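You operate a simulated robot arm through the tools that you are given. There is no shell and no other tool.

The job below is to be done with a simulated robot arm. You get a single attempt, and the scene is never put back.

TASK
Stand the tales book on the raised book rest and clip its page.
Fine: rest fully up, page clip over the book, lamp arm swung out over it, lamp left off.

Only the result counts: the job must be done as asked and must still hold three seconds after the hand-in. Knocking over, shifting, dropping, spilling or breaking anything else fails it.

THE ROBOT
A 7-joint arm with a two-finger parallel gripper, fixed in place. Base frame: the origin is on the floor under the middle of its stand, x ahead of it, y to its left, z up; the work surface is at about z = 640. Units: mm, degrees, N and s.
With the tool pointing down near the work surface it reaches from about 120 to 640 mm from the base axis. Its first joint turns from -66.0 to 66.0 degrees. Payload 2.4 kg.
The TCP is the grasp point between the finger pads, 30 mm short of the fingertips. In the tool frame z runs along the fingers and y along their closing line. The gripper opens to 94 mm. The fingers are 28 mm wide and 10 mm thick; the gripper's body (50 by 96 mm) begins 55 mm behind the TCP.
Orientation is that of the tool frame in the base frame, as a unit quaternion [w, x, y, z]. With the fingers straight down and closing along the base's y, the tool's x points along the base's -x, its y along +y and its z along -z.

THE INTERFACE
- The arm moves only by the tool servo_tool. Its argument "deltas" is a list of rows, each an object (a shift or turn left out is 0, a gripper value left out holds the last) with "angular": the turn, a rotation vector about the tool's x, y, z in degrees, a list of three; "delta_pos": the shift along the tool's x, y, z in m, a list of three; "gripper": the closure, from 0 (fully open) to 1 (shut). In form: [{"angular": [rx, ry, rz], "delta_pos": [x, y, z], "gripper": gripper}, ...]. A call has 1 to 20 rows; each row shifts and turns the commanded pose from where the row before left it, along the tool's axes as they then stand. Each row takes 0.2 s and may step no farther than 50 mm and 8.6 degrees from the row before; otherwise, or with a gripper value out of range, the whole call is refused. A pose out of reach is approached as far as the arm can. The call stops where the force on the tool passes 90 N (or 10 N more than at its start, if that is more) or the arm is blocked; 0.2 s more then pass. Each finger travels about 153 mm/s and halts on what it meets, pressing with about 37 N; the grip force reading is that of the motor and also rises with nothing between the fingers. The clock runs only during rows and for 0.2 s after the last one: add rows that do not move to give the fingers time. The reply holds the time, the measured pose of the TCP, the force on the tool along the base axes, the opening and the grip force, in the units named above and with some noise, with the torque about the TCP (base axes, N m) and any sound that the robot's microphone picked up.
- Cameras (640 x 400 px; columns grow to the right, rows downward): "scene" is fixed at [28.1, 474.4, 1432.2]; the picture's right is [-0.87, -0.50, 0.00], its down [-0.27, 0.46, -0.85] and it looks along [0.42, -0.73, -0.53] (base axes); focal length 361 px, centre (320, 200). "wrist" rides on the gripper at [76, 14, -102] in the tool frame; the picture's right is [-0.18, 0.98, 0.00], its down [-0.75, -0.14, -0.64] and it looks along [-0.63, -0.12, 0.77] (tool axes); focal length 243 px, centre (320, 200). There is no depth. A picture from a camera that has moved, and an enlarged one, comes with that camera's place and axes in the base frame and with its lens. The place of the scene camera against the robot may be out by one fixed shift of up to 25 mm in any direction.
- get_image(camera): a new picture of that camera. The clock stands still meanwhile.
- zoom(camera, box): a new picture of the part [left, top, right, bottom] of that camera's present view, enlarged. The clock stands still meanwhile.
- hand_in(): hands the job in; it is judged then, once.

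Nothing tells you positions but the pictures and the camera data. Unless the task says otherwise, let go and move clear before handing in.

The tools are called after "Emit:" as name(argument=value, ...) on one line, values as JSON. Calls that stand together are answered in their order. servo_tool: Moves the arm, as the interface text tells. Its arguments: {"type":"object","properties":{"deltas":{"type":"array","items":{"type":"object","properties":{"angular":{"type":"array","items":{"type":"number"}},"delta_pos":{"type":"array","items":{"type":"number"}},"gripper":{"type":"number"}}}}},"required":["deltas"]} The other tools are called the same way: get_image (camera) takes a picture; zoom (camera, box) takes an enlarged picture of a part of a camera's view; hand_in () hands the job in.

At the start:

```text
time_s: 0.0
eef_pos: [418.0, 29.9, 1141.3]
orientation: [0.0, 0.0, 1.0, 0.001]
wrist_force: [-0.3, -0.2, 0.3]
wrist_torque: [0.01, 0.0, -0.03]
opening: 93.9
gripper_force: 0.0
```

scene: 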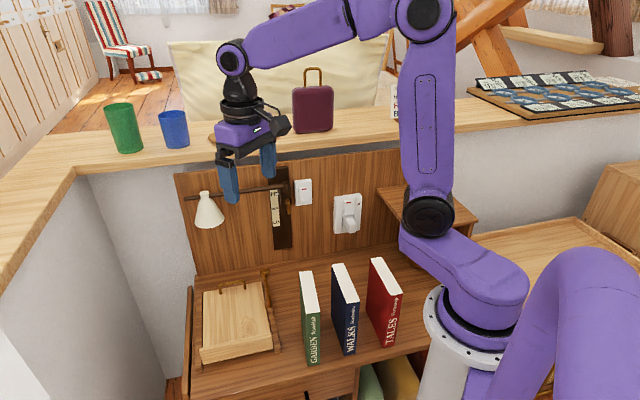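
wrist: 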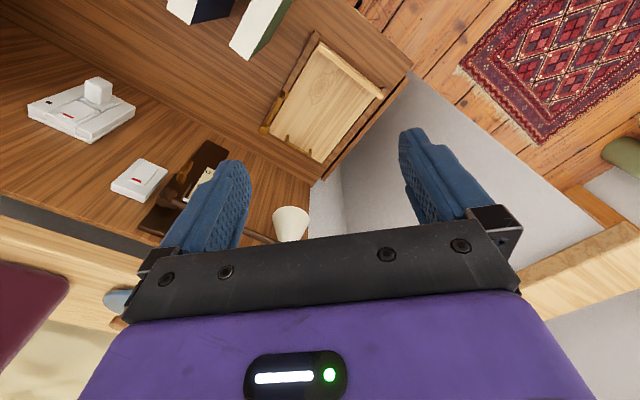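

I see a desk with three standing books (green GARDEN, blue WALKS, red TALES), a book rest at the left end of the desk, and a wall panel with a lamp arm and switches. I'll zoom in on each of these before moving anything.

Emit:
zoom(camera="scene", box=[180, 250, 340, 380])

Emit:
zoom(camera="scene", box=[170, 150, 400, 280])

Emit:
zoom(camera="scene", box=[280, 240, 430, 370])

Emit:
zoom(camera="wrist", box=[160, 0, 420, 180])

Emit:
zoom(camera="wrist", box=[0, 60, 320, 250])

```text
3.08 times, centred on (260, 315) of scene
camera zoom: at [28.1, 474.4, 1432.2], right [-0.87, -0.5, 0.0], down [-0.27, 0.46, -0.85], along [0.42, -0.73, -0.53], focal length 1111 px, centre (505, -154)
```

zoom: 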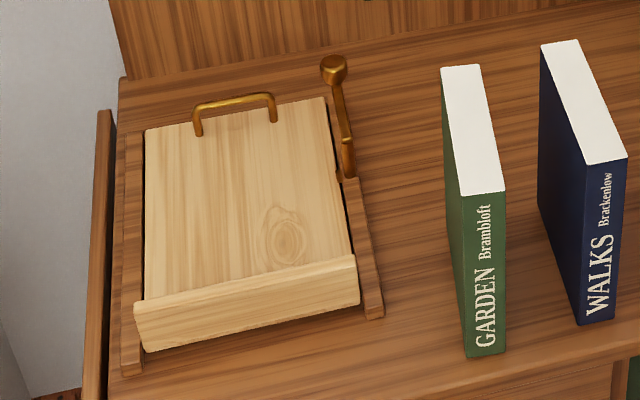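

```text
2.78 times, centred on (285, 215) of scene
camera zoom: at [28.1, 474.4, 1432.2], right [-0.87, -0.5, 0.0], down [-0.27, 0.46, -0.85], along [0.42, -0.73, -0.53], focal length 1004 px, centre (417, 158)
```

zoom: 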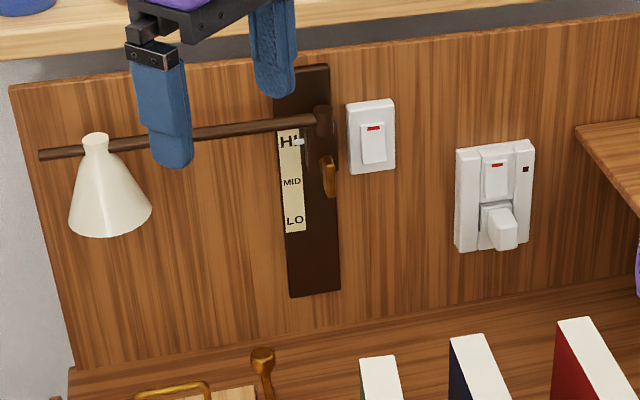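

```text
3.08 times, centred on (355, 305) of scene
camera zoom: at [28.1, 474.4, 1432.2], right [-0.87, -0.5, 0.0], down [-0.27, 0.46, -0.85], along [0.42, -0.73, -0.53], focal length 1111 px, centre (212, -123)
```

zoom: 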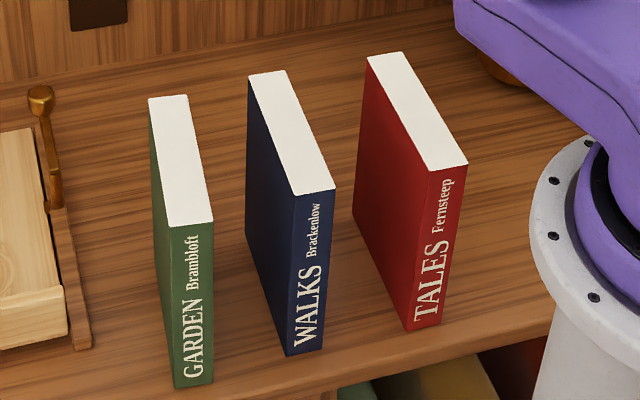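

```text
2.22 times, centred on (290, 90) of wrist
camera zoom: at [341.1, 44.6, 1243.7], right [0.18, 0.98, 0.0], down [0.75, -0.14, 0.64], along [0.63, -0.12, -0.77], focal length 539 px, centre (387, 444)
```

zoom: 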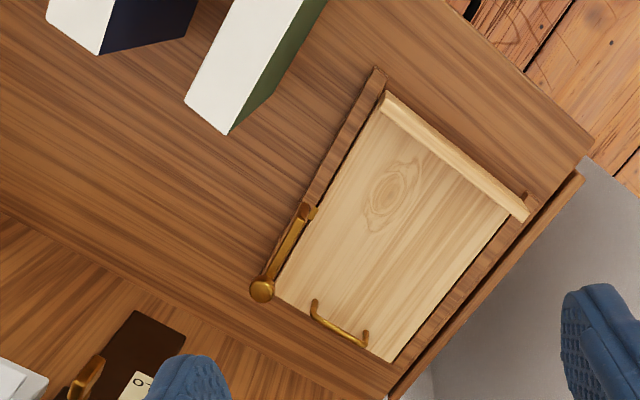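

```text
2.00 times, centred on (160, 155) of wrist
camera zoom: at [341.1, 44.6, 1243.7], right [0.18, 0.98, 0.0], down [0.75, -0.14, 0.64], along [0.63, -0.12, -0.77], focal length 485 px, centre (640, 290)
```

zoom: 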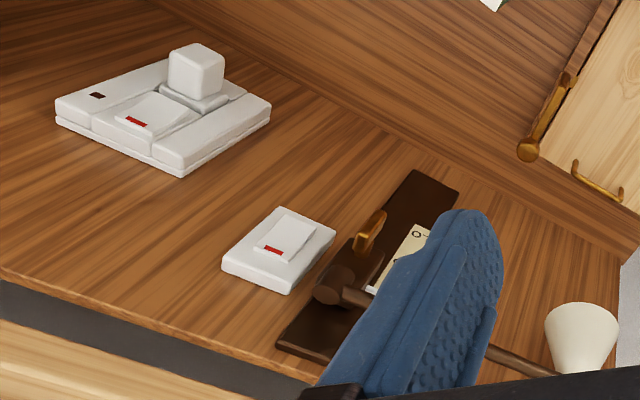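

The rest lies flat in the left part of the desk, which is turned about 45° to the base. Its brass lift handle is at the rear edge and a brass clip arm is at its right. I'll turn the tool to line up with the desk and move in for a closer wrist view.

Emit:
servo_tool(deltas=[{"angular": [0, 0, -7.5], "delta_pos": [0, 0, 0.03]}, {"angular": [0, 0, -7.5], "delta_pos": [0, 0, 0.03]}, {"angular": [0, 0, -7.5], "delta_pos": [0, 0, 0.03]}, {"angular": [0, 0, -7.5], "delta_pos": [0, 0, 0.03]}, {"angular": [0, 0, -7.5], "delta_pos": [0, 0, 0.03]}, {"angular": [0, 0, -7.5], "delta_pos": [0, 0, 0.03]}, {"delta_pos": [0.022, -0.0335, 0]}, {"delta_pos": [0.022, -0.0335, 0]}, {"delta_pos": [0.022, -0.0335, 0]}])

Emit:
get_image(camera="wrist")

Emit:
get_image(camera="scene")

```text
time_s: 2.0
eef_pos: [442.1, -88.4, 961.4]
orientation: [0.0, -0.384, 0.924, 0.0]
wrist_force: [0.2, -0.5, 0.9]
wrist_torque: [0.03, 0.03, 0.0]
opening: 94.1
gripper_force: 0.0
```

```text
taken
camera wrist: at [378.7, -131.3, 1063.2], right [-0.57, 0.82, 0.0], down [0.63, 0.43, 0.64], along [0.53, 0.36, -0.77], focal length 243 px, centre (320, 200)
```

wrist: 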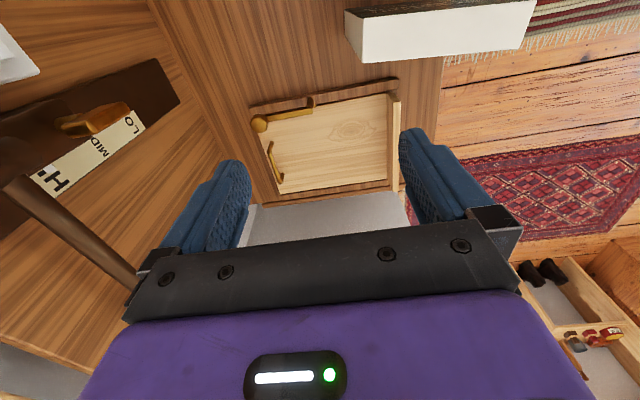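

```text
taken
```

scene: 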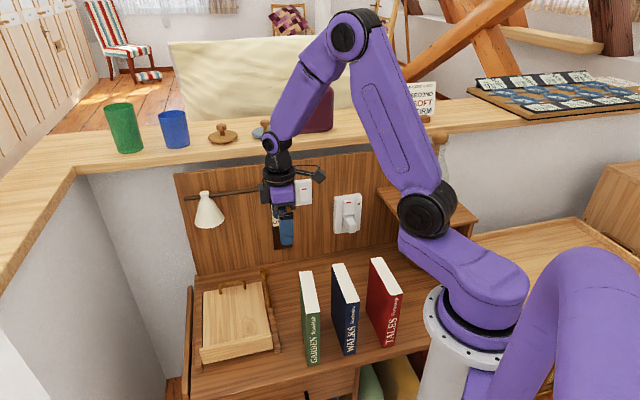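

The rest is in clear view with its clip and handle. I'll zoom in to measure them.

Emit:
zoom(camera="wrist", box=[230, 60, 430, 210])

Emit:
zoom(camera="wrist", box=[240, 80, 330, 150])

Emit:
zoom(camera="wrist", box=[0, 40, 200, 240])

Emit:
zoom(camera="scene", box=[190, 265, 290, 375])

```text
2.67 times, centred on (330, 135) of wrist
camera zoom: at [378.7, -131.3, 1063.2], right [-0.57, 0.82, 0.0], down [0.63, 0.43, 0.64], along [0.53, 0.36, -0.77], focal length 647 px, centre (293, 373)
```

zoom: 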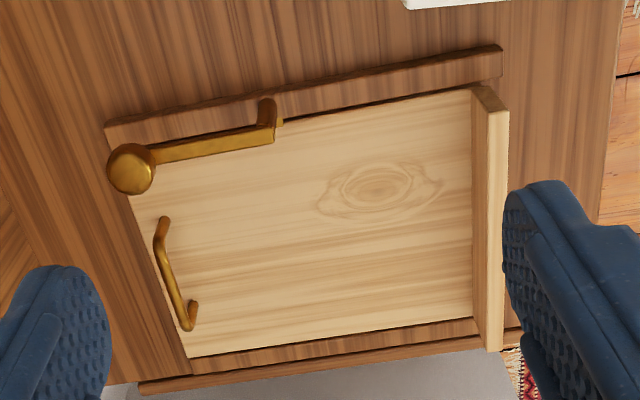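

```text
5.71 times, centred on (285, 115) of wrist
camera zoom: at [378.7, -131.3, 1063.2], right [-0.57, 0.82, 0.0], down [0.63, 0.43, 0.64], along [0.53, 0.36, -0.77], focal length 1386 px, centre (520, 686)
```

zoom: 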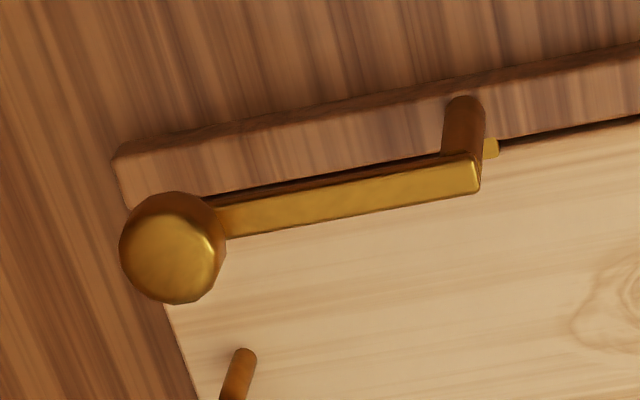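

```text
2.00 times, centred on (100, 140) of wrist
camera zoom: at [378.7, -131.3, 1063.2], right [-0.57, 0.82, 0.0], down [0.63, 0.43, 0.64], along [0.53, 0.36, -0.77], focal length 485 px, centre (760, 320)
```

zoom: 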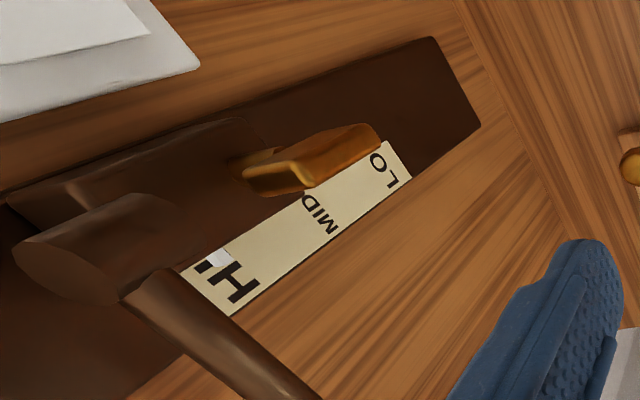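

```text
3.64 times, centred on (240, 320) of scene
camera zoom: at [28.1, 474.4, 1432.2], right [-0.87, -0.5, 0.0], down [-0.27, 0.46, -0.85], along [0.42, -0.73, -0.53], focal length 1313 px, centre (611, -236)
```

zoom: 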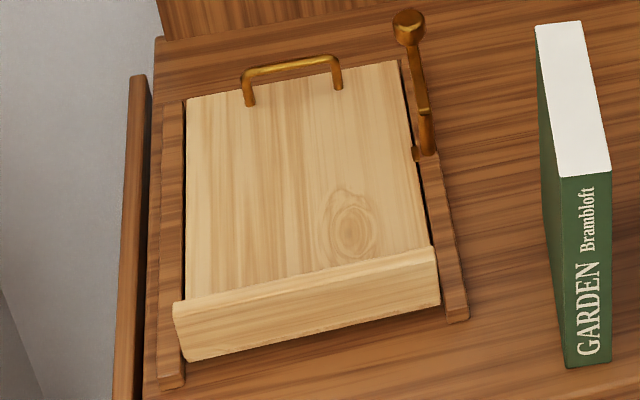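

The desk frame lines up at 45°. I put the handle bar at about 390 mm to the left and 483 mm back in desk axes, at z≈692, with the clip post on the right edge of the rest. I'll tilt the tool 25° towards the wall to stay clear of the lamp and go above the handle.

Emit:
servo_tool(deltas=[{"angular": [8.333, 0, 0]}, {"angular": [8.333, 0, 0]}, {"angular": [8.334, 0, 0]}, {"delta_pos": [-0.0282, 0.0031, 0.0323]}, {"delta_pos": [-0.0282, 0.0031, 0.0323]}, {"delta_pos": [-0.0282, 0.0031, 0.0323]}, {"delta_pos": [-0.0282, 0.0031, 0.0323]}, {"delta_pos": [-0.0282, 0.0031, 0.0323]}])

Emit:
get_image(camera="wrist")

Emit:
get_image(camera="scene")

```text
time_s: 3.8
eef_pos: [580.8, -27.3, 808.7]
orientation: [0.082, -0.373, 0.902, -0.2]
wrist_force: [0.5, -0.2, -0.6]
wrist_torque: [0.01, -0.04, 0.01]
opening: 93.8
gripper_force: 0.0
```

```text
taken
camera wrist: at [487.6, -40.0, 895.2], right [-0.5, 0.76, -0.42], down [0.43, 0.63, 0.64], along [0.75, 0.14, -0.65], focal length 243 px, centre (320, 200)
```

wrist: 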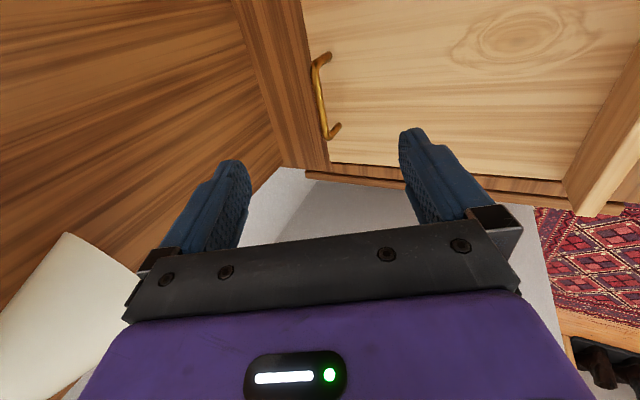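

```text
taken
```

scene: 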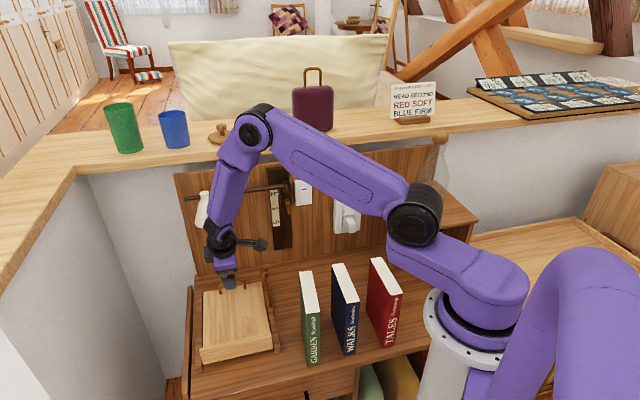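

The tool is over the handle, and a small sign has come into view on the counter. I'll read the sign and measure the handle.

Emit:
zoom(camera="scene", box=[380, 75, 445, 130])

Emit:
zoom(camera="wrist", box=[290, 30, 370, 180])

Emit:
zoom(camera="scene", box=[180, 170, 300, 300])

```text
7.27 times, centred on (412, 102) of scene
camera zoom: at [28.1, 474.4, 1432.2], right [-0.87, -0.5, 0.0], down [-0.27, 0.46, -0.85], along [0.42, -0.73, -0.53], focal length 2625 px, centre (-353, 909)
```

zoom: 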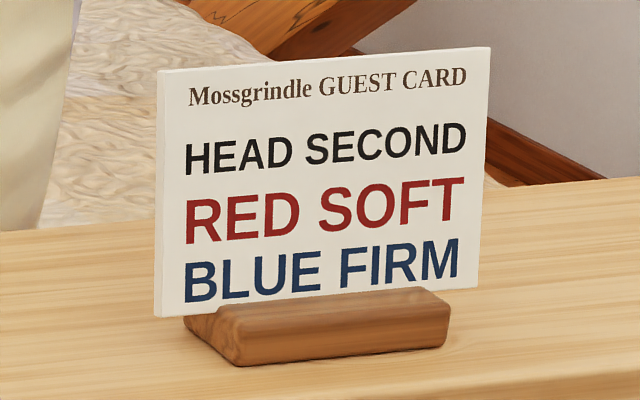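

```text
2.67 times, centred on (330, 105) of wrist
camera zoom: at [487.6, -40.0, 895.2], right [-0.5, 0.76, -0.42], down [0.43, 0.63, 0.64], along [0.75, 0.14, -0.65], focal length 647 px, centre (293, 453)
```

zoom: 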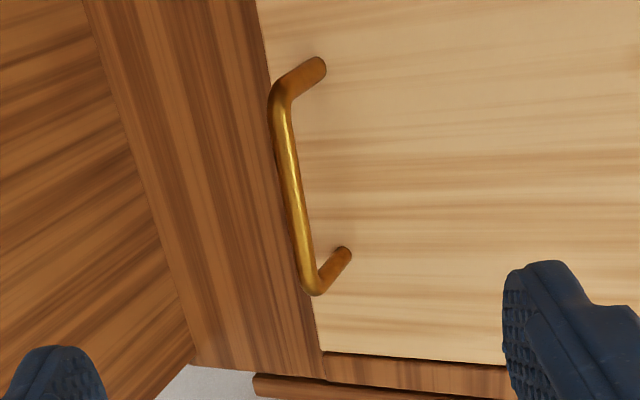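

```text
3.08 times, centred on (240, 235) of scene
camera zoom: at [28.1, 474.4, 1432.2], right [-0.87, -0.5, 0.0], down [-0.27, 0.46, -0.85], along [0.42, -0.73, -0.53], focal length 1111 px, centre (566, 92)
```

zoom: 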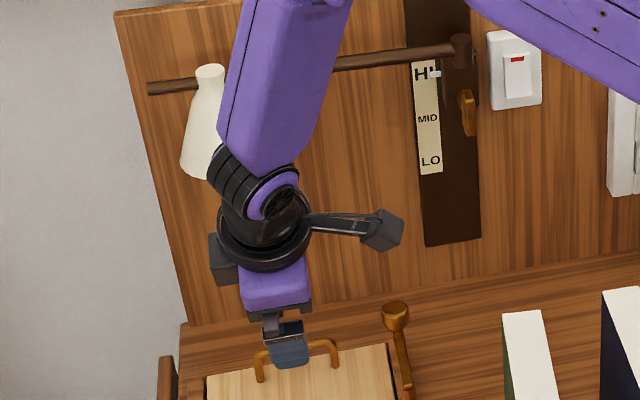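

The sign is about pillows and has no bearing on this job. I'll narrow the fingers and come down along the tool axis towards the handle bar, stopping short for a look.

Emit:
servo_tool(deltas=[{"gripper": 0.72}, {"gripper": 0.72}, {"delta_pos": [0, 0, 0.04]}, {"delta_pos": [0, 0, 0.04]}])

Emit:
get_image(camera="wrist")

Emit:
zoom(camera="scene", box=[190, 230, 300, 340])

```text
time_s: 4.8
eef_pos: [604.1, -50.7, 735.9]
orientation: [0.084, -0.374, 0.902, -0.2]
wrist_force: [-0.7, 0.0, 0.5]
wrist_torque: [0.01, 0.0, -0.03]
opening: 26.1
gripper_force: 0.0
```

```text
taken
camera wrist: at [511.3, -64.8, 822.0], right [-0.5, 0.76, -0.42], down [0.43, 0.63, 0.64], along [0.75, 0.14, -0.64], focal length 243 px, centre (320, 200)
```

wrist: 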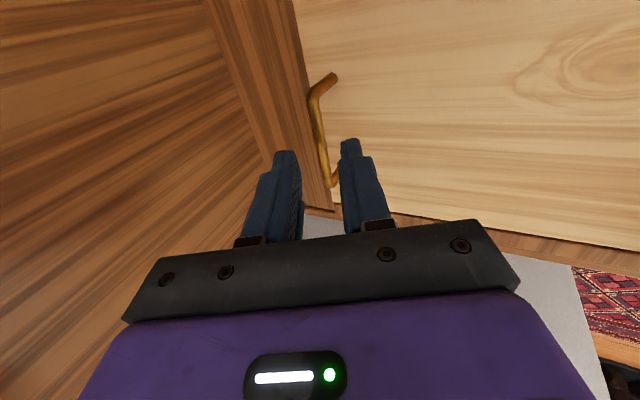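

```text
3.64 times, centred on (245, 285) of scene
camera zoom: at [28.1, 474.4, 1432.2], right [-0.87, -0.5, 0.0], down [-0.27, 0.46, -0.85], along [0.42, -0.73, -0.53], focal length 1313 px, centre (593, -109)
```

zoom: 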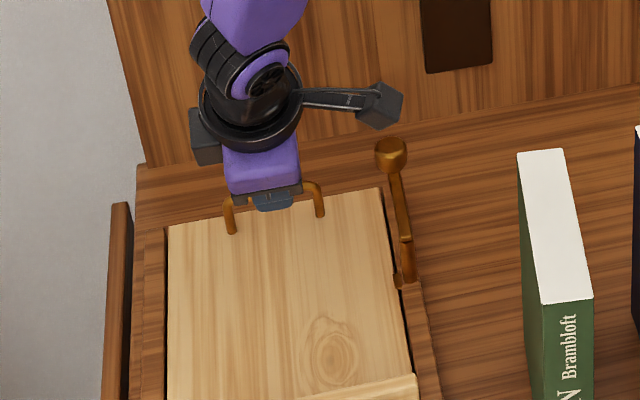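

The bar lies centred between the fingers in the picture. I'll go down the last 34 mm and close on it.

Emit:
servo_tool(deltas=[{"delta_pos": [0, 0, 0.017]}, {"delta_pos": [0, 0, 0.017]}])

Emit:
zoom(camera="wrist", box=[240, 70, 420, 240])

Emit:
zoom(camera="scene", box=[200, 250, 280, 320])

```text
time_s: 5.4
eef_pos: [614.6, -61.2, 705.5]
orientation: [0.082, -0.374, 0.902, -0.2]
wrist_force: [0.2, 0.6, 0.0]
wrist_torque: [0.02, -0.03, -0.01]
opening: 26.2
gripper_force: 0.1
```

```text
2.35 times, centred on (330, 155) of wrist
camera zoom: at [521.3, -74.8, 791.8], right [-0.5, 0.76, -0.42], down [0.43, 0.63, 0.64], along [0.75, 0.14, -0.64], focal length 571 px, centre (296, 306)
```

zoom: 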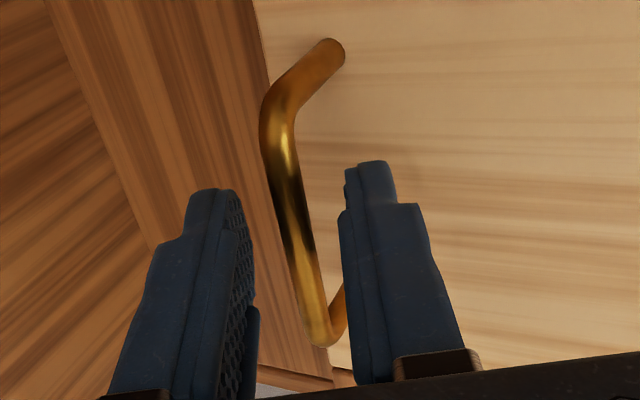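

```text
5.71 times, centred on (240, 285) of scene
camera zoom: at [28.1, 474.4, 1432.2], right [-0.87, -0.5, 0.0], down [-0.27, 0.46, -0.85], along [0.42, -0.73, -0.53], focal length 2063 px, centre (777, -286)
```

zoom: 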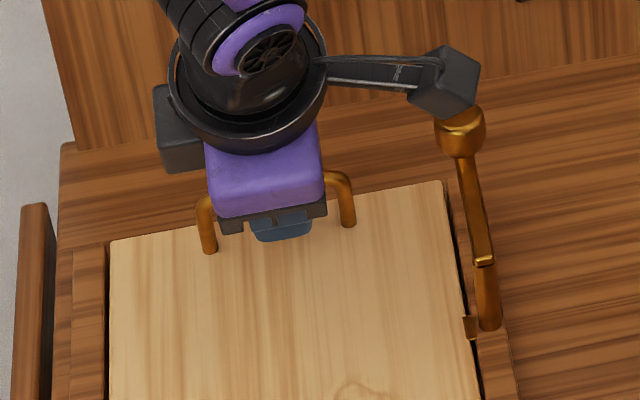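

The bar runs between the finger pads. I'll close the grip.

Emit:
servo_tool(deltas=[{"gripper": 1}, {"gripper": 1}, {"gripper": 1}])

Emit:
zoom(camera="wrist", box=[240, 70, 420, 240])

```text
time_s: 6.2
eef_pos: [614.4, -61.0, 705.3]
orientation: [0.083, -0.373, 0.902, -0.2]
wrist_force: [1.7, 1.8, -1.9]
wrist_torque: [0.12, -0.08, 0.07]
opening: 7.6
gripper_force: 41.4
```

```text
2.35 times, centred on (330, 155) of wrist
camera zoom: at [521.1, -74.7, 791.8], right [-0.5, 0.76, -0.42], down [0.43, 0.63, 0.64], along [0.75, 0.14, -0.64], focal length 571 px, centre (296, 306)
```

zoom: 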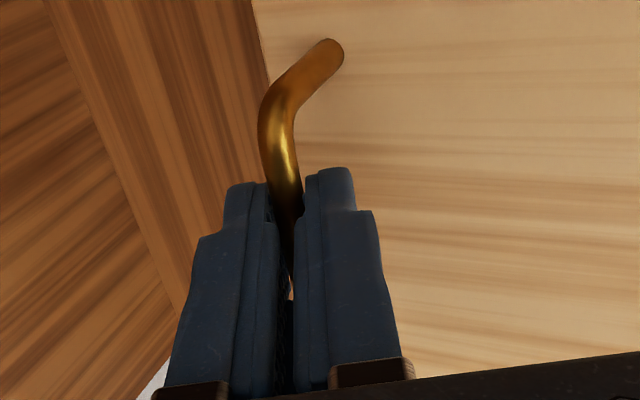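

The handle is gripped (7.6 mm bar, 41 N). I'll lift the first part of the arc gently and read the force to check my guess of the hinge position.

Emit:
servo_tool(deltas=[{"angular": [1.0, 0, 0], "delta_pos": [0, -0.001, -0.0075]}, {"angular": [1.0, 0, 0], "delta_pos": [0, -0.001, -0.0075]}, {"angular": [1.0, 0, 0], "delta_pos": [0, -0.001, -0.0075]}, {"angular": [1.0, 0, 0], "delta_pos": [0, -0.001, -0.0075]}])

Emit:
get_image(camera="scene")

Emit:
get_image(camera="wrist")

```text
time_s: 7.2
eef_pos: [607.3, -53.5, 735.2]
orientation: [0.097, -0.37, 0.894, -0.233]
wrist_force: [15.2, -2.8, 2.3]
wrist_torque: [-0.22, -0.1, 0.12]
opening: 7.7
gripper_force: 41.8
```

```text
taken
```

scene: 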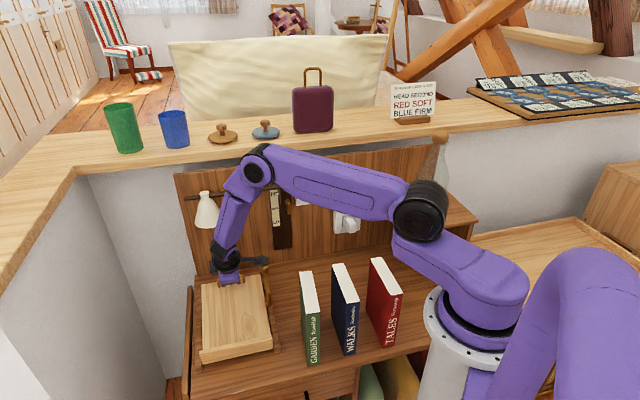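

```text
taken
camera wrist: at [510.2, -63.9, 817.3], right [-0.48, 0.74, -0.48], down [0.4, 0.67, 0.63], along [0.78, 0.11, -0.61], focal length 243 px, centre (320, 200)
```

wrist: 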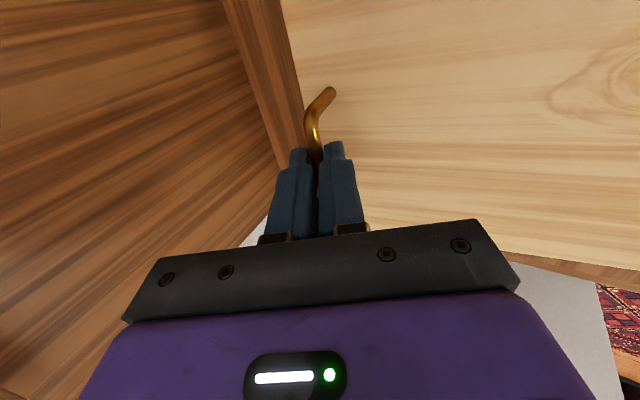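

The board is rising with about 13 N towards the wall. I'll continue along the arc with a small correction.

Emit:
servo_tool(deltas=[{"angular": [1.0, 0, 0], "delta_pos": [0, -0.0008, -0.0073]}, {"angular": [1.0, 0, 0], "delta_pos": [0, -0.0008, -0.0073]}, {"angular": [1.0, 0, 0], "delta_pos": [0, -0.0008, -0.0073]}, {"angular": [1.0, 0, 0], "delta_pos": [0, -0.0008, -0.0073]}])

Emit:
zoom(camera="scene", box=[180, 230, 320, 380])

```text
time_s: 8.2
eef_pos: [599.3, -45.2, 762.5]
orientation: [0.11, -0.366, 0.885, -0.264]
wrist_force: [15.8, -7.6, 7.2]
wrist_torque: [-0.05, -0.41, 0.37]
opening: 7.9
gripper_force: 41.4
```

```text
2.67 times, centred on (250, 305) of scene
camera zoom: at [28.4, 474.2, 1432.2], right [-0.87, -0.5, 0.0], down [-0.27, 0.46, -0.85], along [0.42, -0.73, -0.53], focal length 963 px, centre (507, -80)
```

zoom: 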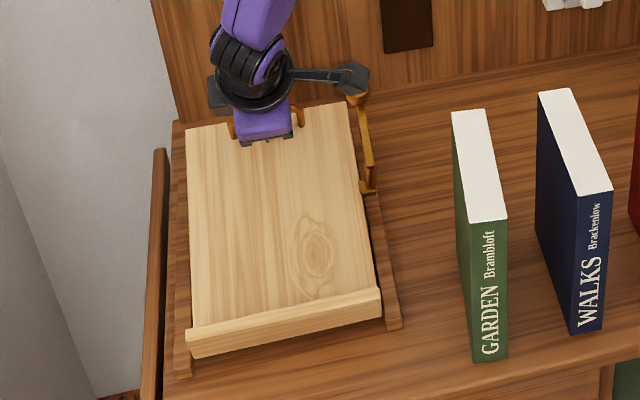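

The pull is mostly radial (about 18 N outward), so the true arc is a little wider than I assumed. I'll correct for that and continue.

Emit:
servo_tool(deltas=[{"angular": [1.0, 0, 0], "delta_pos": [0, -0.0012, -0.0075]}, {"angular": [1.0, 0, 0], "delta_pos": [0, -0.0009, -0.0075]}, {"angular": [1.0, 0, 0], "delta_pos": [0, -0.0009, -0.0075]}, {"angular": [1.0, 0, 0], "delta_pos": [0, -0.0009, -0.0075]}])

Emit:
zoom(camera="scene", box=[180, 230, 320, 380])

```text
time_s: 9.2
eef_pos: [587.8, -33.8, 787.8]
orientation: [0.122, -0.363, 0.876, -0.292]
wrist_force: [9.4, 0.9, 1.8]
wrist_torque: [0.05, -0.15, -0.14]
opening: 7.8
gripper_force: 42.0
```

```text
2.67 times, centred on (250, 305) of scene
camera zoom: at [28.3, 474.4, 1432.2], right [-0.87, -0.5, 0.0], down [-0.27, 0.46, -0.85], along [0.42, -0.73, -0.53], focal length 963 px, centre (507, -80)
```

zoom: 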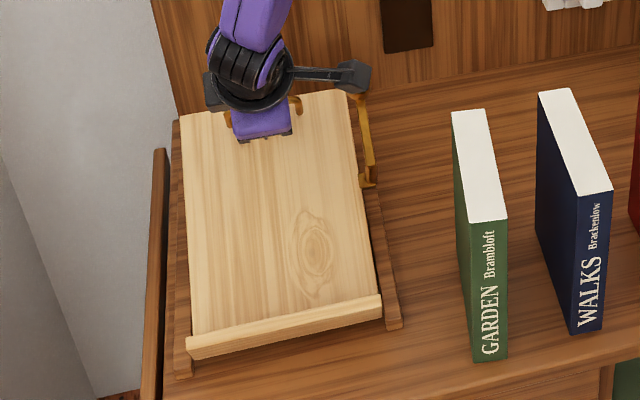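

The force is small now, and the points fit a hinge near 270 mm back, z≈652, with radius 217. I'll continue the arc.

Emit:
servo_tool(deltas=[{"angular": [1.0, 0, 0], "delta_pos": [0, -0.0002, -0.0076]}, {"angular": [1.0, 0, 0], "delta_pos": [0, 0.0001, -0.0076]}, {"angular": [1.0, 0, 0], "delta_pos": [0, 0.0003, -0.0076]}, {"angular": [1.0, 0, 0], "delta_pos": [0, 0.0005, -0.0076]}])

Emit:
zoom(camera="scene", box=[180, 210, 320, 360])

```text
time_s: 10.2
eef_pos: [574.9, -22.3, 810.4]
orientation: [0.133, -0.359, 0.865, -0.323]
wrist_force: [0.4, 7.0, -6.2]
wrist_torque: [0.16, 0.03, -0.13]
opening: 7.7
gripper_force: 41.8
```

```text
2.67 times, centred on (250, 285) of scene
camera zoom: at [28.3, 474.5, 1432.1], right [-0.87, -0.5, 0.0], down [-0.27, 0.46, -0.85], along [0.42, -0.73, -0.53], focal length 963 px, centre (507, -27)
```

zoom: 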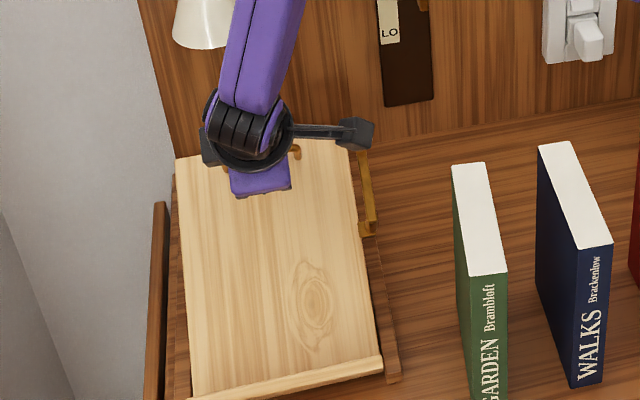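

The force is small and the board is at about 30°. Continuing the arc.

Emit:
servo_tool(deltas=[{"angular": [1.0, 0, 0], "delta_pos": [0, 0.0009, -0.008]}, {"angular": [1.0, 0, 0], "delta_pos": [0, 0.0012, -0.008]}, {"angular": [1.0, 0, 0], "delta_pos": [0, 0.0014, -0.008]}, {"angular": [1.0, 0, 0], "delta_pos": [0, 0.0016, -0.008]}])

Emit:
zoom(camera="scene", box=[180, 210, 320, 360])

```text
time_s: 11.2
eef_pos: [557.0, -3.6, 831.1]
orientation: [0.148, -0.353, 0.853, -0.354]
wrist_force: [1.8, 4.8, -5.3]
wrist_torque: [0.1, 0.01, -0.01]
opening: 7.4
gripper_force: 42.1
```

```text
2.67 times, centred on (250, 285) of scene
camera zoom: at [28.3, 474.5, 1432.1], right [-0.87, -0.5, 0.0], down [-0.27, 0.46, -0.85], along [0.42, -0.73, -0.53], focal length 963 px, centre (507, -27)
```

zoom: 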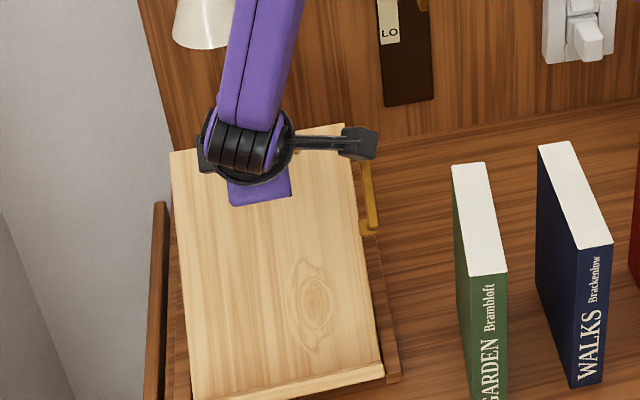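

The board is near 40° and moving freely. Next step.

Emit:
servo_tool(deltas=[{"angular": [1.0, 0, 0], "delta_pos": [0, 0.0011, -0.0074]}, {"angular": [1.0, 0, 0], "delta_pos": [0, 0.0014, -0.0074]}, {"angular": [1.0, 0, 0], "delta_pos": [0, 0.0016, -0.0074]}, {"angular": [1.0, 0, 0], "delta_pos": [0, 0.0018, -0.0074]}])

Emit:
zoom(camera="scene", box=[180, 210, 320, 360])

```text
time_s: 12.2
eef_pos: [539.3, 13.2, 848.3]
orientation: [0.159, -0.348, 0.84, -0.384]
wrist_force: [5.2, 1.3, 1.4]
wrist_torque: [0.09, -0.18, 0.4]
opening: 7.7
gripper_force: 41.3
```

```text
2.67 times, centred on (250, 285) of scene
camera zoom: at [28.2, 474.4, 1432.1], right [-0.87, -0.5, 0.0], down [-0.27, 0.46, -0.85], along [0.42, -0.73, -0.53], focal length 963 px, centre (507, -27)
```

zoom: 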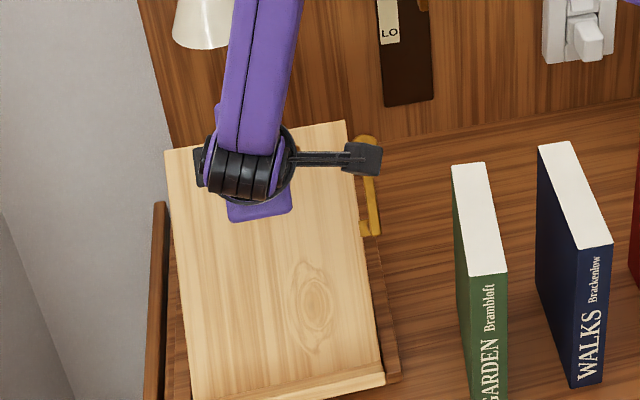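

Board at about 48°. Next step, watching for the stop.

Emit:
servo_tool(deltas=[{"angular": [1.0, 0, 0], "delta_pos": [0, 0.002, -0.0073]}, {"angular": [1.0, 0, 0], "delta_pos": [0, 0.0021, -0.0073]}, {"angular": [1.0, 0, 0], "delta_pos": [0, 0.0023, -0.0073]}, {"angular": [1.0, 0, 0], "delta_pos": [0, 0.0025, -0.0073]}])

Emit:
zoom(camera="scene", box=[180, 210, 320, 360])

```text
time_s: 13.2
eef_pos: [520.0, 33.7, 860.3]
orientation: [0.172, -0.341, 0.826, -0.414]
wrist_force: [8.6, -4.3, 16.5]
wrist_torque: [-0.18, -0.3, 0.45]
opening: 7.5
gripper_force: 41.8
```

```text
2.67 times, centred on (250, 285) of scene
camera zoom: at [28.1, 474.3, 1432.2], right [-0.87, -0.5, 0.0], down [-0.27, 0.46, -0.85], along [0.42, -0.73, -0.53], focal length 963 px, centre (507, -27)
```

zoom: 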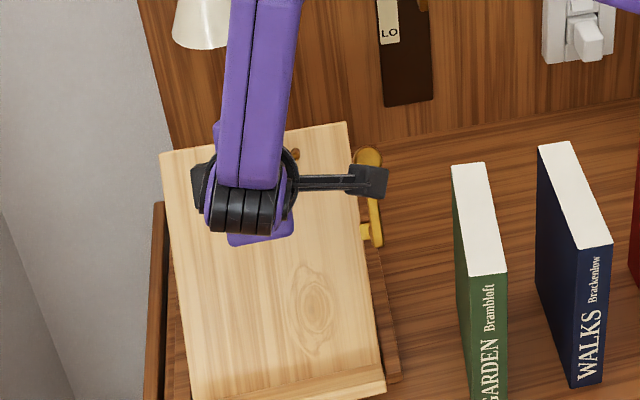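

Board at about 56°, with an outward pull of about 19 N. I'll correct for that and take smaller steps towards the stop.

Emit:
servo_tool(deltas=[{"angular": [1.0, 0, 0], "delta_pos": [0, 0.0006, -0.0078]}, {"angular": [1.0, 0, 0], "delta_pos": [0, 0.0017, -0.0075]}])

Emit:
get_image(camera="wrist")

Emit:
get_image(camera="scene")

```text
time_s: 13.8
eef_pos: [509.6, 44.3, 866.4]
orientation: [0.176, -0.34, 0.82, -0.426]
wrist_force: [5.6, 1.9, 6.0]
wrist_torque: [-0.19, -0.02, -0.28]
opening: 7.8
gripper_force: 41.6
```

```text
taken
camera wrist: at [390.1, 56.2, 912.6], right [-0.27, 0.53, -0.8], down [0.22, 0.85, 0.48], along [0.94, -0.05, -0.34], focal length 243 px, centre (320, 200)
```

wrist: 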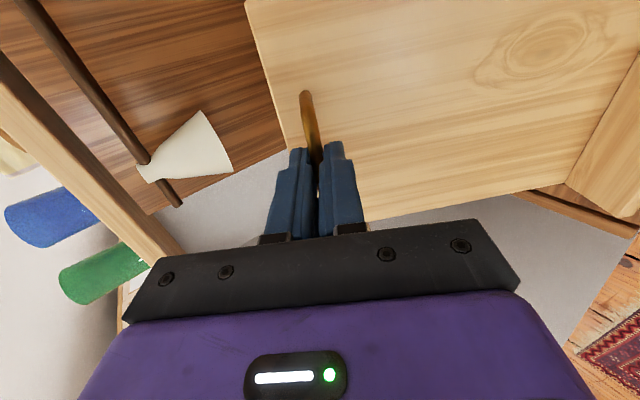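

```text
taken
```

scene: 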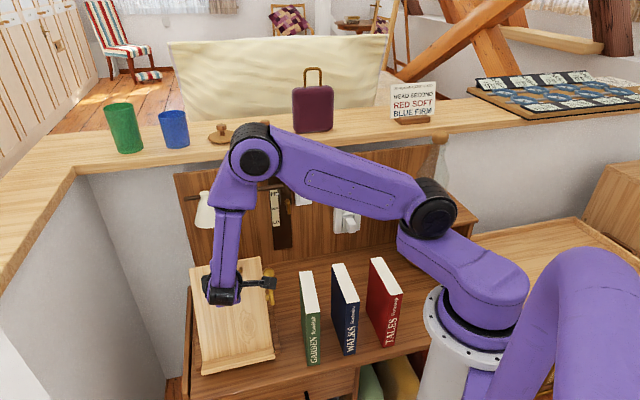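

The board is at about 60° with no stop yet. I'll go on in small steps.

Emit:
servo_tool(deltas=[{"angular": [1.0, 0, 0], "delta_pos": [0, 0.0022, -0.0073]}, {"angular": [1.0, 0, 0], "delta_pos": [0, 0.0026, -0.0073]}])

Emit:
zoom(camera="scene", box=[180, 240, 320, 380])

```text
time_s: 14.4
eef_pos: [498.0, 54.9, 869.8]
orientation: [0.181, -0.337, 0.813, -0.44]
wrist_force: [-0.2, 4.8, -0.3]
wrist_torque: [0.06, 0.01, -0.22]
opening: 7.4
gripper_force: 41.5
```

```text
2.86 times, centred on (250, 310) of scene
camera zoom: at [28.2, 474.5, 1432.1], right [-0.87, -0.5, 0.0], down [-0.27, 0.46, -0.85], along [0.42, -0.73, -0.53], focal length 1031 px, centre (520, -114)
```

zoom: 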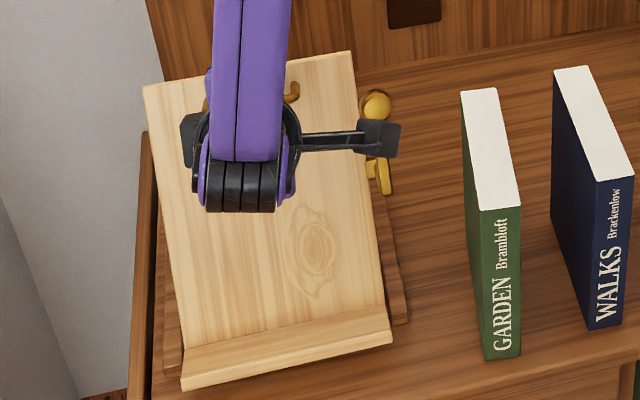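

Board at about 65° and still free. Continuing.

Emit:
servo_tool(deltas=[{"angular": [1.0, 0, 0], "delta_pos": [0, 0.0023, -0.0074]}, {"angular": [1.0, 0, 0], "delta_pos": [0, 0.0027, -0.0074]}])

Emit:
zoom(camera="scene", box=[180, 240, 320, 380])

```text
time_s: 15.0
eef_pos: [490.3, 61.0, 873.1]
orientation: [0.186, -0.331, 0.805, -0.456]
wrist_force: [31.0, -15.0, -24.0]
wrist_torque: [-0.25, 0.4, 0.19]
opening: 7.9
gripper_force: 42.3
```

```text
2.86 times, centred on (250, 310) of scene
camera zoom: at [29.4, 474.0, 1432.3], right [-0.87, -0.5, 0.0], down [-0.27, 0.46, -0.85], along [0.42, -0.73, -0.53], focal length 1031 px, centre (520, -114)
```

zoom: 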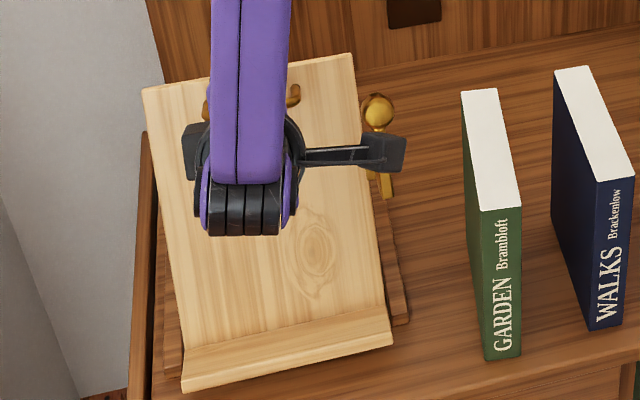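

The force jumped to about 40 N while the board barely moved, so it has reached its upper stop. I'll relax the push slightly and check whether the board stays up.

Emit:
servo_tool(deltas=[{"delta_pos": [0, 0.0003, 0.0025]}, {"delta_pos": [0, 0.0003, 0.002]}, {}, {}])

Emit:
zoom(camera="scene", box=[180, 240, 320, 380])

Emit:
get_image(camera="wrist")

```text
time_s: 16.0
eef_pos: [489.6, 60.3, 871.9]
orientation: [0.188, -0.33, 0.804, -0.459]
wrist_force: [-10.7, -17.5, 21.5]
wrist_torque: [-0.6, 0.01, -0.62]
opening: 7.8
gripper_force: 41.6
```

```text
2.86 times, centred on (250, 310) of scene
camera zoom: at [27.5, 473.9, 1432.3], right [-0.87, -0.5, 0.0], down [-0.27, 0.46, -0.85], along [0.42, -0.73, -0.53], focal length 1031 px, centre (520, -114)
```

zoom: 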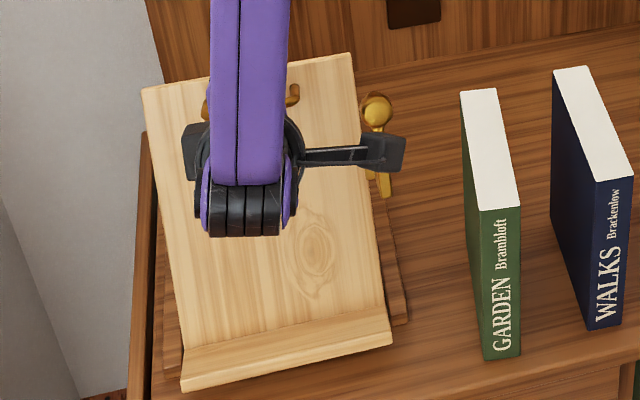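

```text
taken
camera wrist: at [368.9, 75.3, 912.6], right [-0.22, 0.48, -0.85], down [0.2, 0.87, 0.45], along [0.95, -0.07, -0.29], focal length 243 px, centre (320, 200)
```

wrist: 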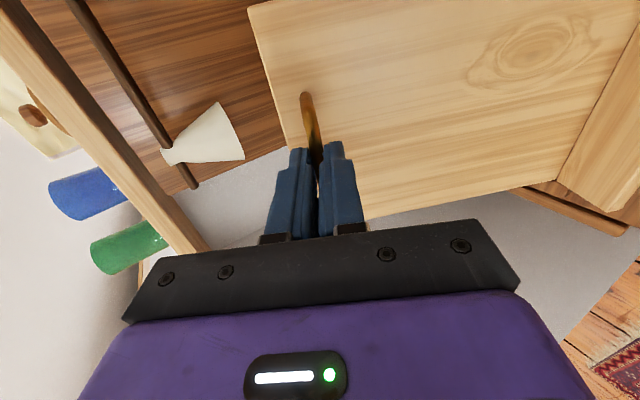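

The board is still up at its stop. I'll even out the remaining side force, then open the fingers slightly to see if it stays up by itself.

Emit:
servo_tool(deltas=[{"delta_pos": [0.0007, -0.0006, -0.0004]}, {}, {"gripper": 0.87}, {"gripper": 0.87}, {}])

Emit:
zoom(camera="scene", box=[180, 240, 320, 380])

Emit:
zoom(camera="wrist", box=[240, 70, 420, 240])

```text
time_s: 17.2
eef_pos: [490.6, 62.8, 873.9]
orientation: [0.189, -0.334, 0.803, -0.456]
wrist_force: [0.7, 0.7, -0.2]
wrist_torque: [0.02, 0.0, 0.01]
opening: 12.3
gripper_force: 0.1
```

```text
2.86 times, centred on (250, 310) of scene
camera zoom: at [28.1, 474.4, 1432.2], right [-0.87, -0.5, 0.0], down [-0.27, 0.46, -0.85], along [0.42, -0.73, -0.53], focal length 1031 px, centre (520, -114)
```

zoom: 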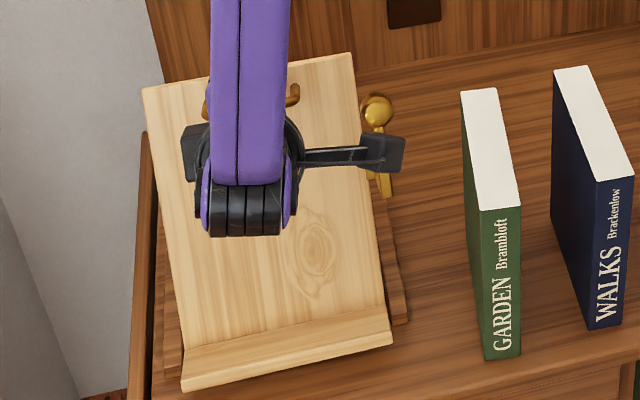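

```text
2.35 times, centred on (330, 155) of wrist
camera zoom: at [369.2, 76.2, 912.4], right [-0.23, 0.49, -0.84], down [0.19, 0.87, 0.45], along [0.95, -0.06, -0.29], focal length 571 px, centre (296, 306)
```

zoom: 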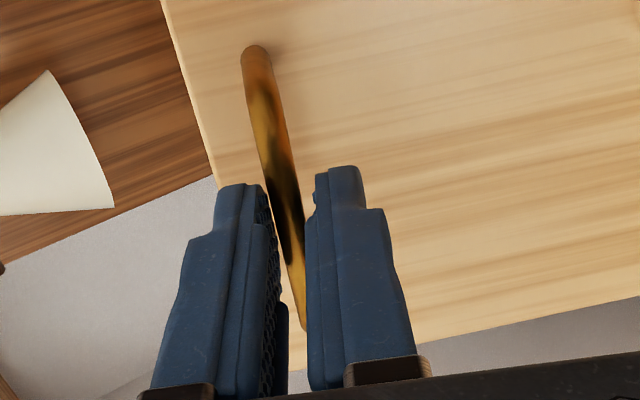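

The board stays up by itself. I'll open the fingers more and back straight out.

Emit:
servo_tool(deltas=[{"gripper": 0.7}, {"gripper": 0.7}, {"delta_pos": [0, 0, -0.02]}, {"delta_pos": [0, 0, -0.03]}, {"delta_pos": [0, 0, -0.04]}, {"delta_pos": [0, 0, -0.04]}])

Emit:
get_image(camera="scene")

Emit:
get_image(camera="wrist")

```text
time_s: 18.6
eef_pos: [410.5, 141.7, 939.1]
orientation: [0.189, -0.334, 0.804, -0.455]
wrist_force: [-0.2, -0.4, 0.1]
wrist_torque: [0.01, -0.01, 0.0]
opening: 28.2
gripper_force: 0.1
```

```text
taken
```

scene: 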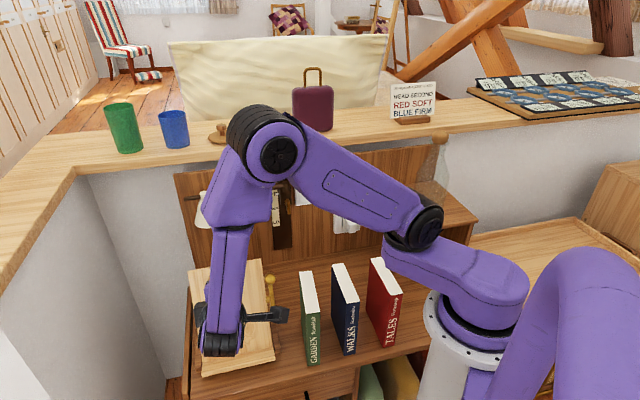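

```text
taken
camera wrist: at [289.5, 155.1, 979.1], right [-0.23, 0.49, -0.84], down [0.2, 0.87, 0.45], along [0.95, -0.06, -0.29], focal length 243 px, centre (320, 200)
```

wrist: 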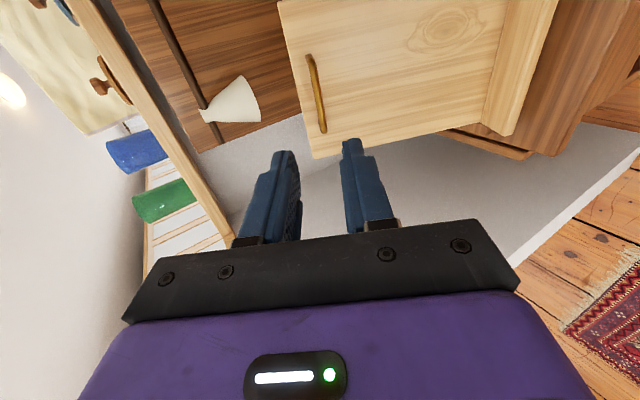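

The rest stands fully raised and holds. Next is the book: I'll bring the tool upright, move over the TALES book at a safe height, and then turn the tool to its grasp direction.

Emit:
servo_tool(deltas=[{"angular": [-8.4, 0, 0]}, {"angular": [-8.4, 0, 0]}, {"angular": [-8.4, 0, 0]}, {"angular": [-8.4, 0, 0]}, {"angular": [-8.5, 0, 0]}, {"angular": [-8.5, 0, 0]}, {"angular": [-8.5, 0, 0]}, {"delta_pos": [0.0462, -0.01375, -0.002]}, {"delta_pos": [0.0462, -0.01375, -0.002]}, {"delta_pos": [0.0462, -0.01375, -0.002]}, {"delta_pos": [0.0462, -0.01375, -0.002]}, {"delta_pos": [0.0462, -0.01375, -0.002]}, {"delta_pos": [0.0462, -0.01375, -0.002]}, {"delta_pos": [0.0462, -0.01375, -0.002]}, {"delta_pos": [0.0462, -0.01375, -0.002]}])

Emit:
get_image(camera="scene")

Emit:
get_image(camera="wrist")

```text
time_s: 21.8
eef_pos: [250.0, -204.6, 957.9]
orientation: [-0.001, -0.383, 0.924, 0.002]
wrist_force: [0.4, -0.2, -0.5]
wrist_torque: [0.01, 0.0, 0.0]
opening: 28.3
gripper_force: 0.0
out of reach, approached as far as the arm can: row 14, 15
```

```text
taken
```

scene: 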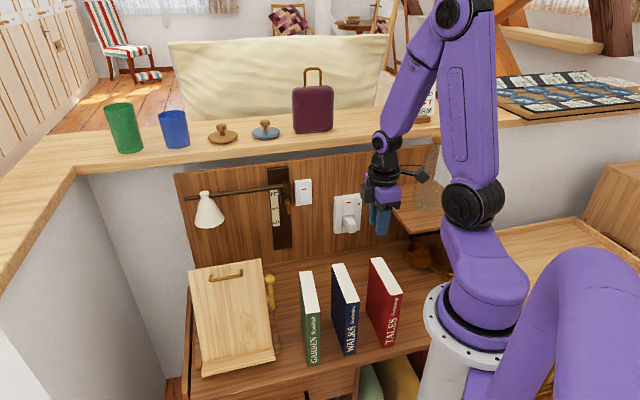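

```text
taken
camera wrist: at [186.1, -248.8, 1060.5], right [-0.57, 0.82, 0.0], down [0.63, 0.43, 0.64], along [0.53, 0.36, -0.77], focal length 243 px, centre (320, 200)
```

wrist: 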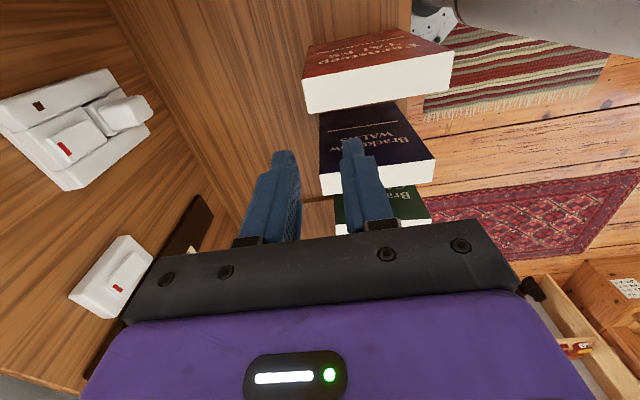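

Both pieces are in clear view: the rest is fully up, and the title covers face the right side of the books. I'll turn the tool 90° to line up with the book's thickness.

Emit:
servo_tool(deltas=[{"angular": [0, 0, 8.2]}, {"angular": [0, 0, 8.2]}, {"angular": [0, 0, 8.2]}, {"angular": [0, 0, 8.2]}, {"angular": [0, 0, 8.2]}, {"angular": [0, 0, 8.2]}, {"angular": [0, 0, 8.2]}, {"angular": [0, 0, 8.2]}, {"angular": [0, 0, 8.2]}, {"angular": [0, 0, 8.1]}, {"angular": [0, 0, 8.1]}])

Emit:
get_image(camera="wrist")

Emit:
get_image(camera="scene")

```text
time_s: 24.2
eef_pos: [250.6, -204.9, 959.1]
orientation: [-0.001, 0.384, 0.923, 0.0]
wrist_force: [0.1, -0.1, 0.0]
wrist_torque: [-0.01, -0.04, 0.01]
opening: 28.1
gripper_force: 0.1
```

```text
taken
camera wrist: at [206.7, -140.6, 1061.2], right [0.83, 0.56, 0.0], down [0.43, -0.63, 0.64], along [0.36, -0.53, -0.77], focal length 243 px, centre (320, 200)
```

wrist: 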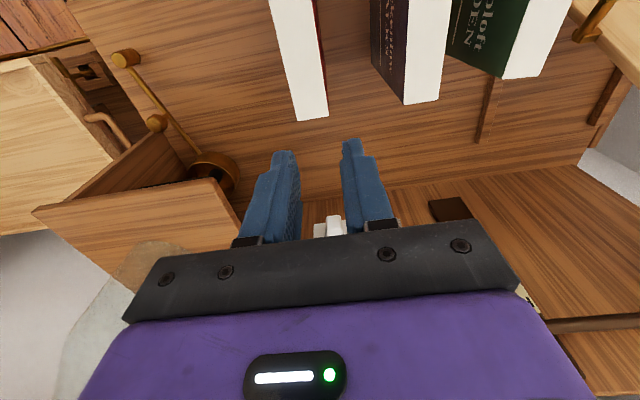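

```text
taken
```

scene: 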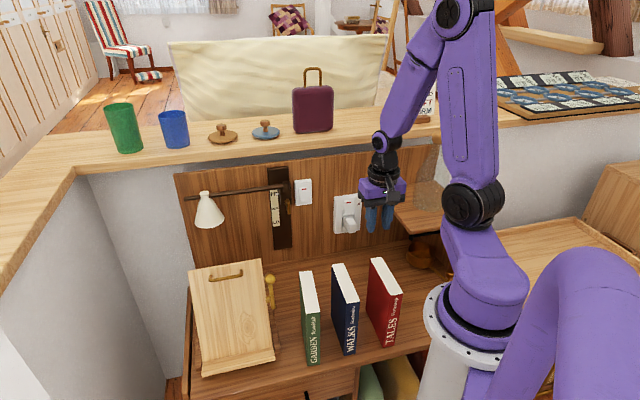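

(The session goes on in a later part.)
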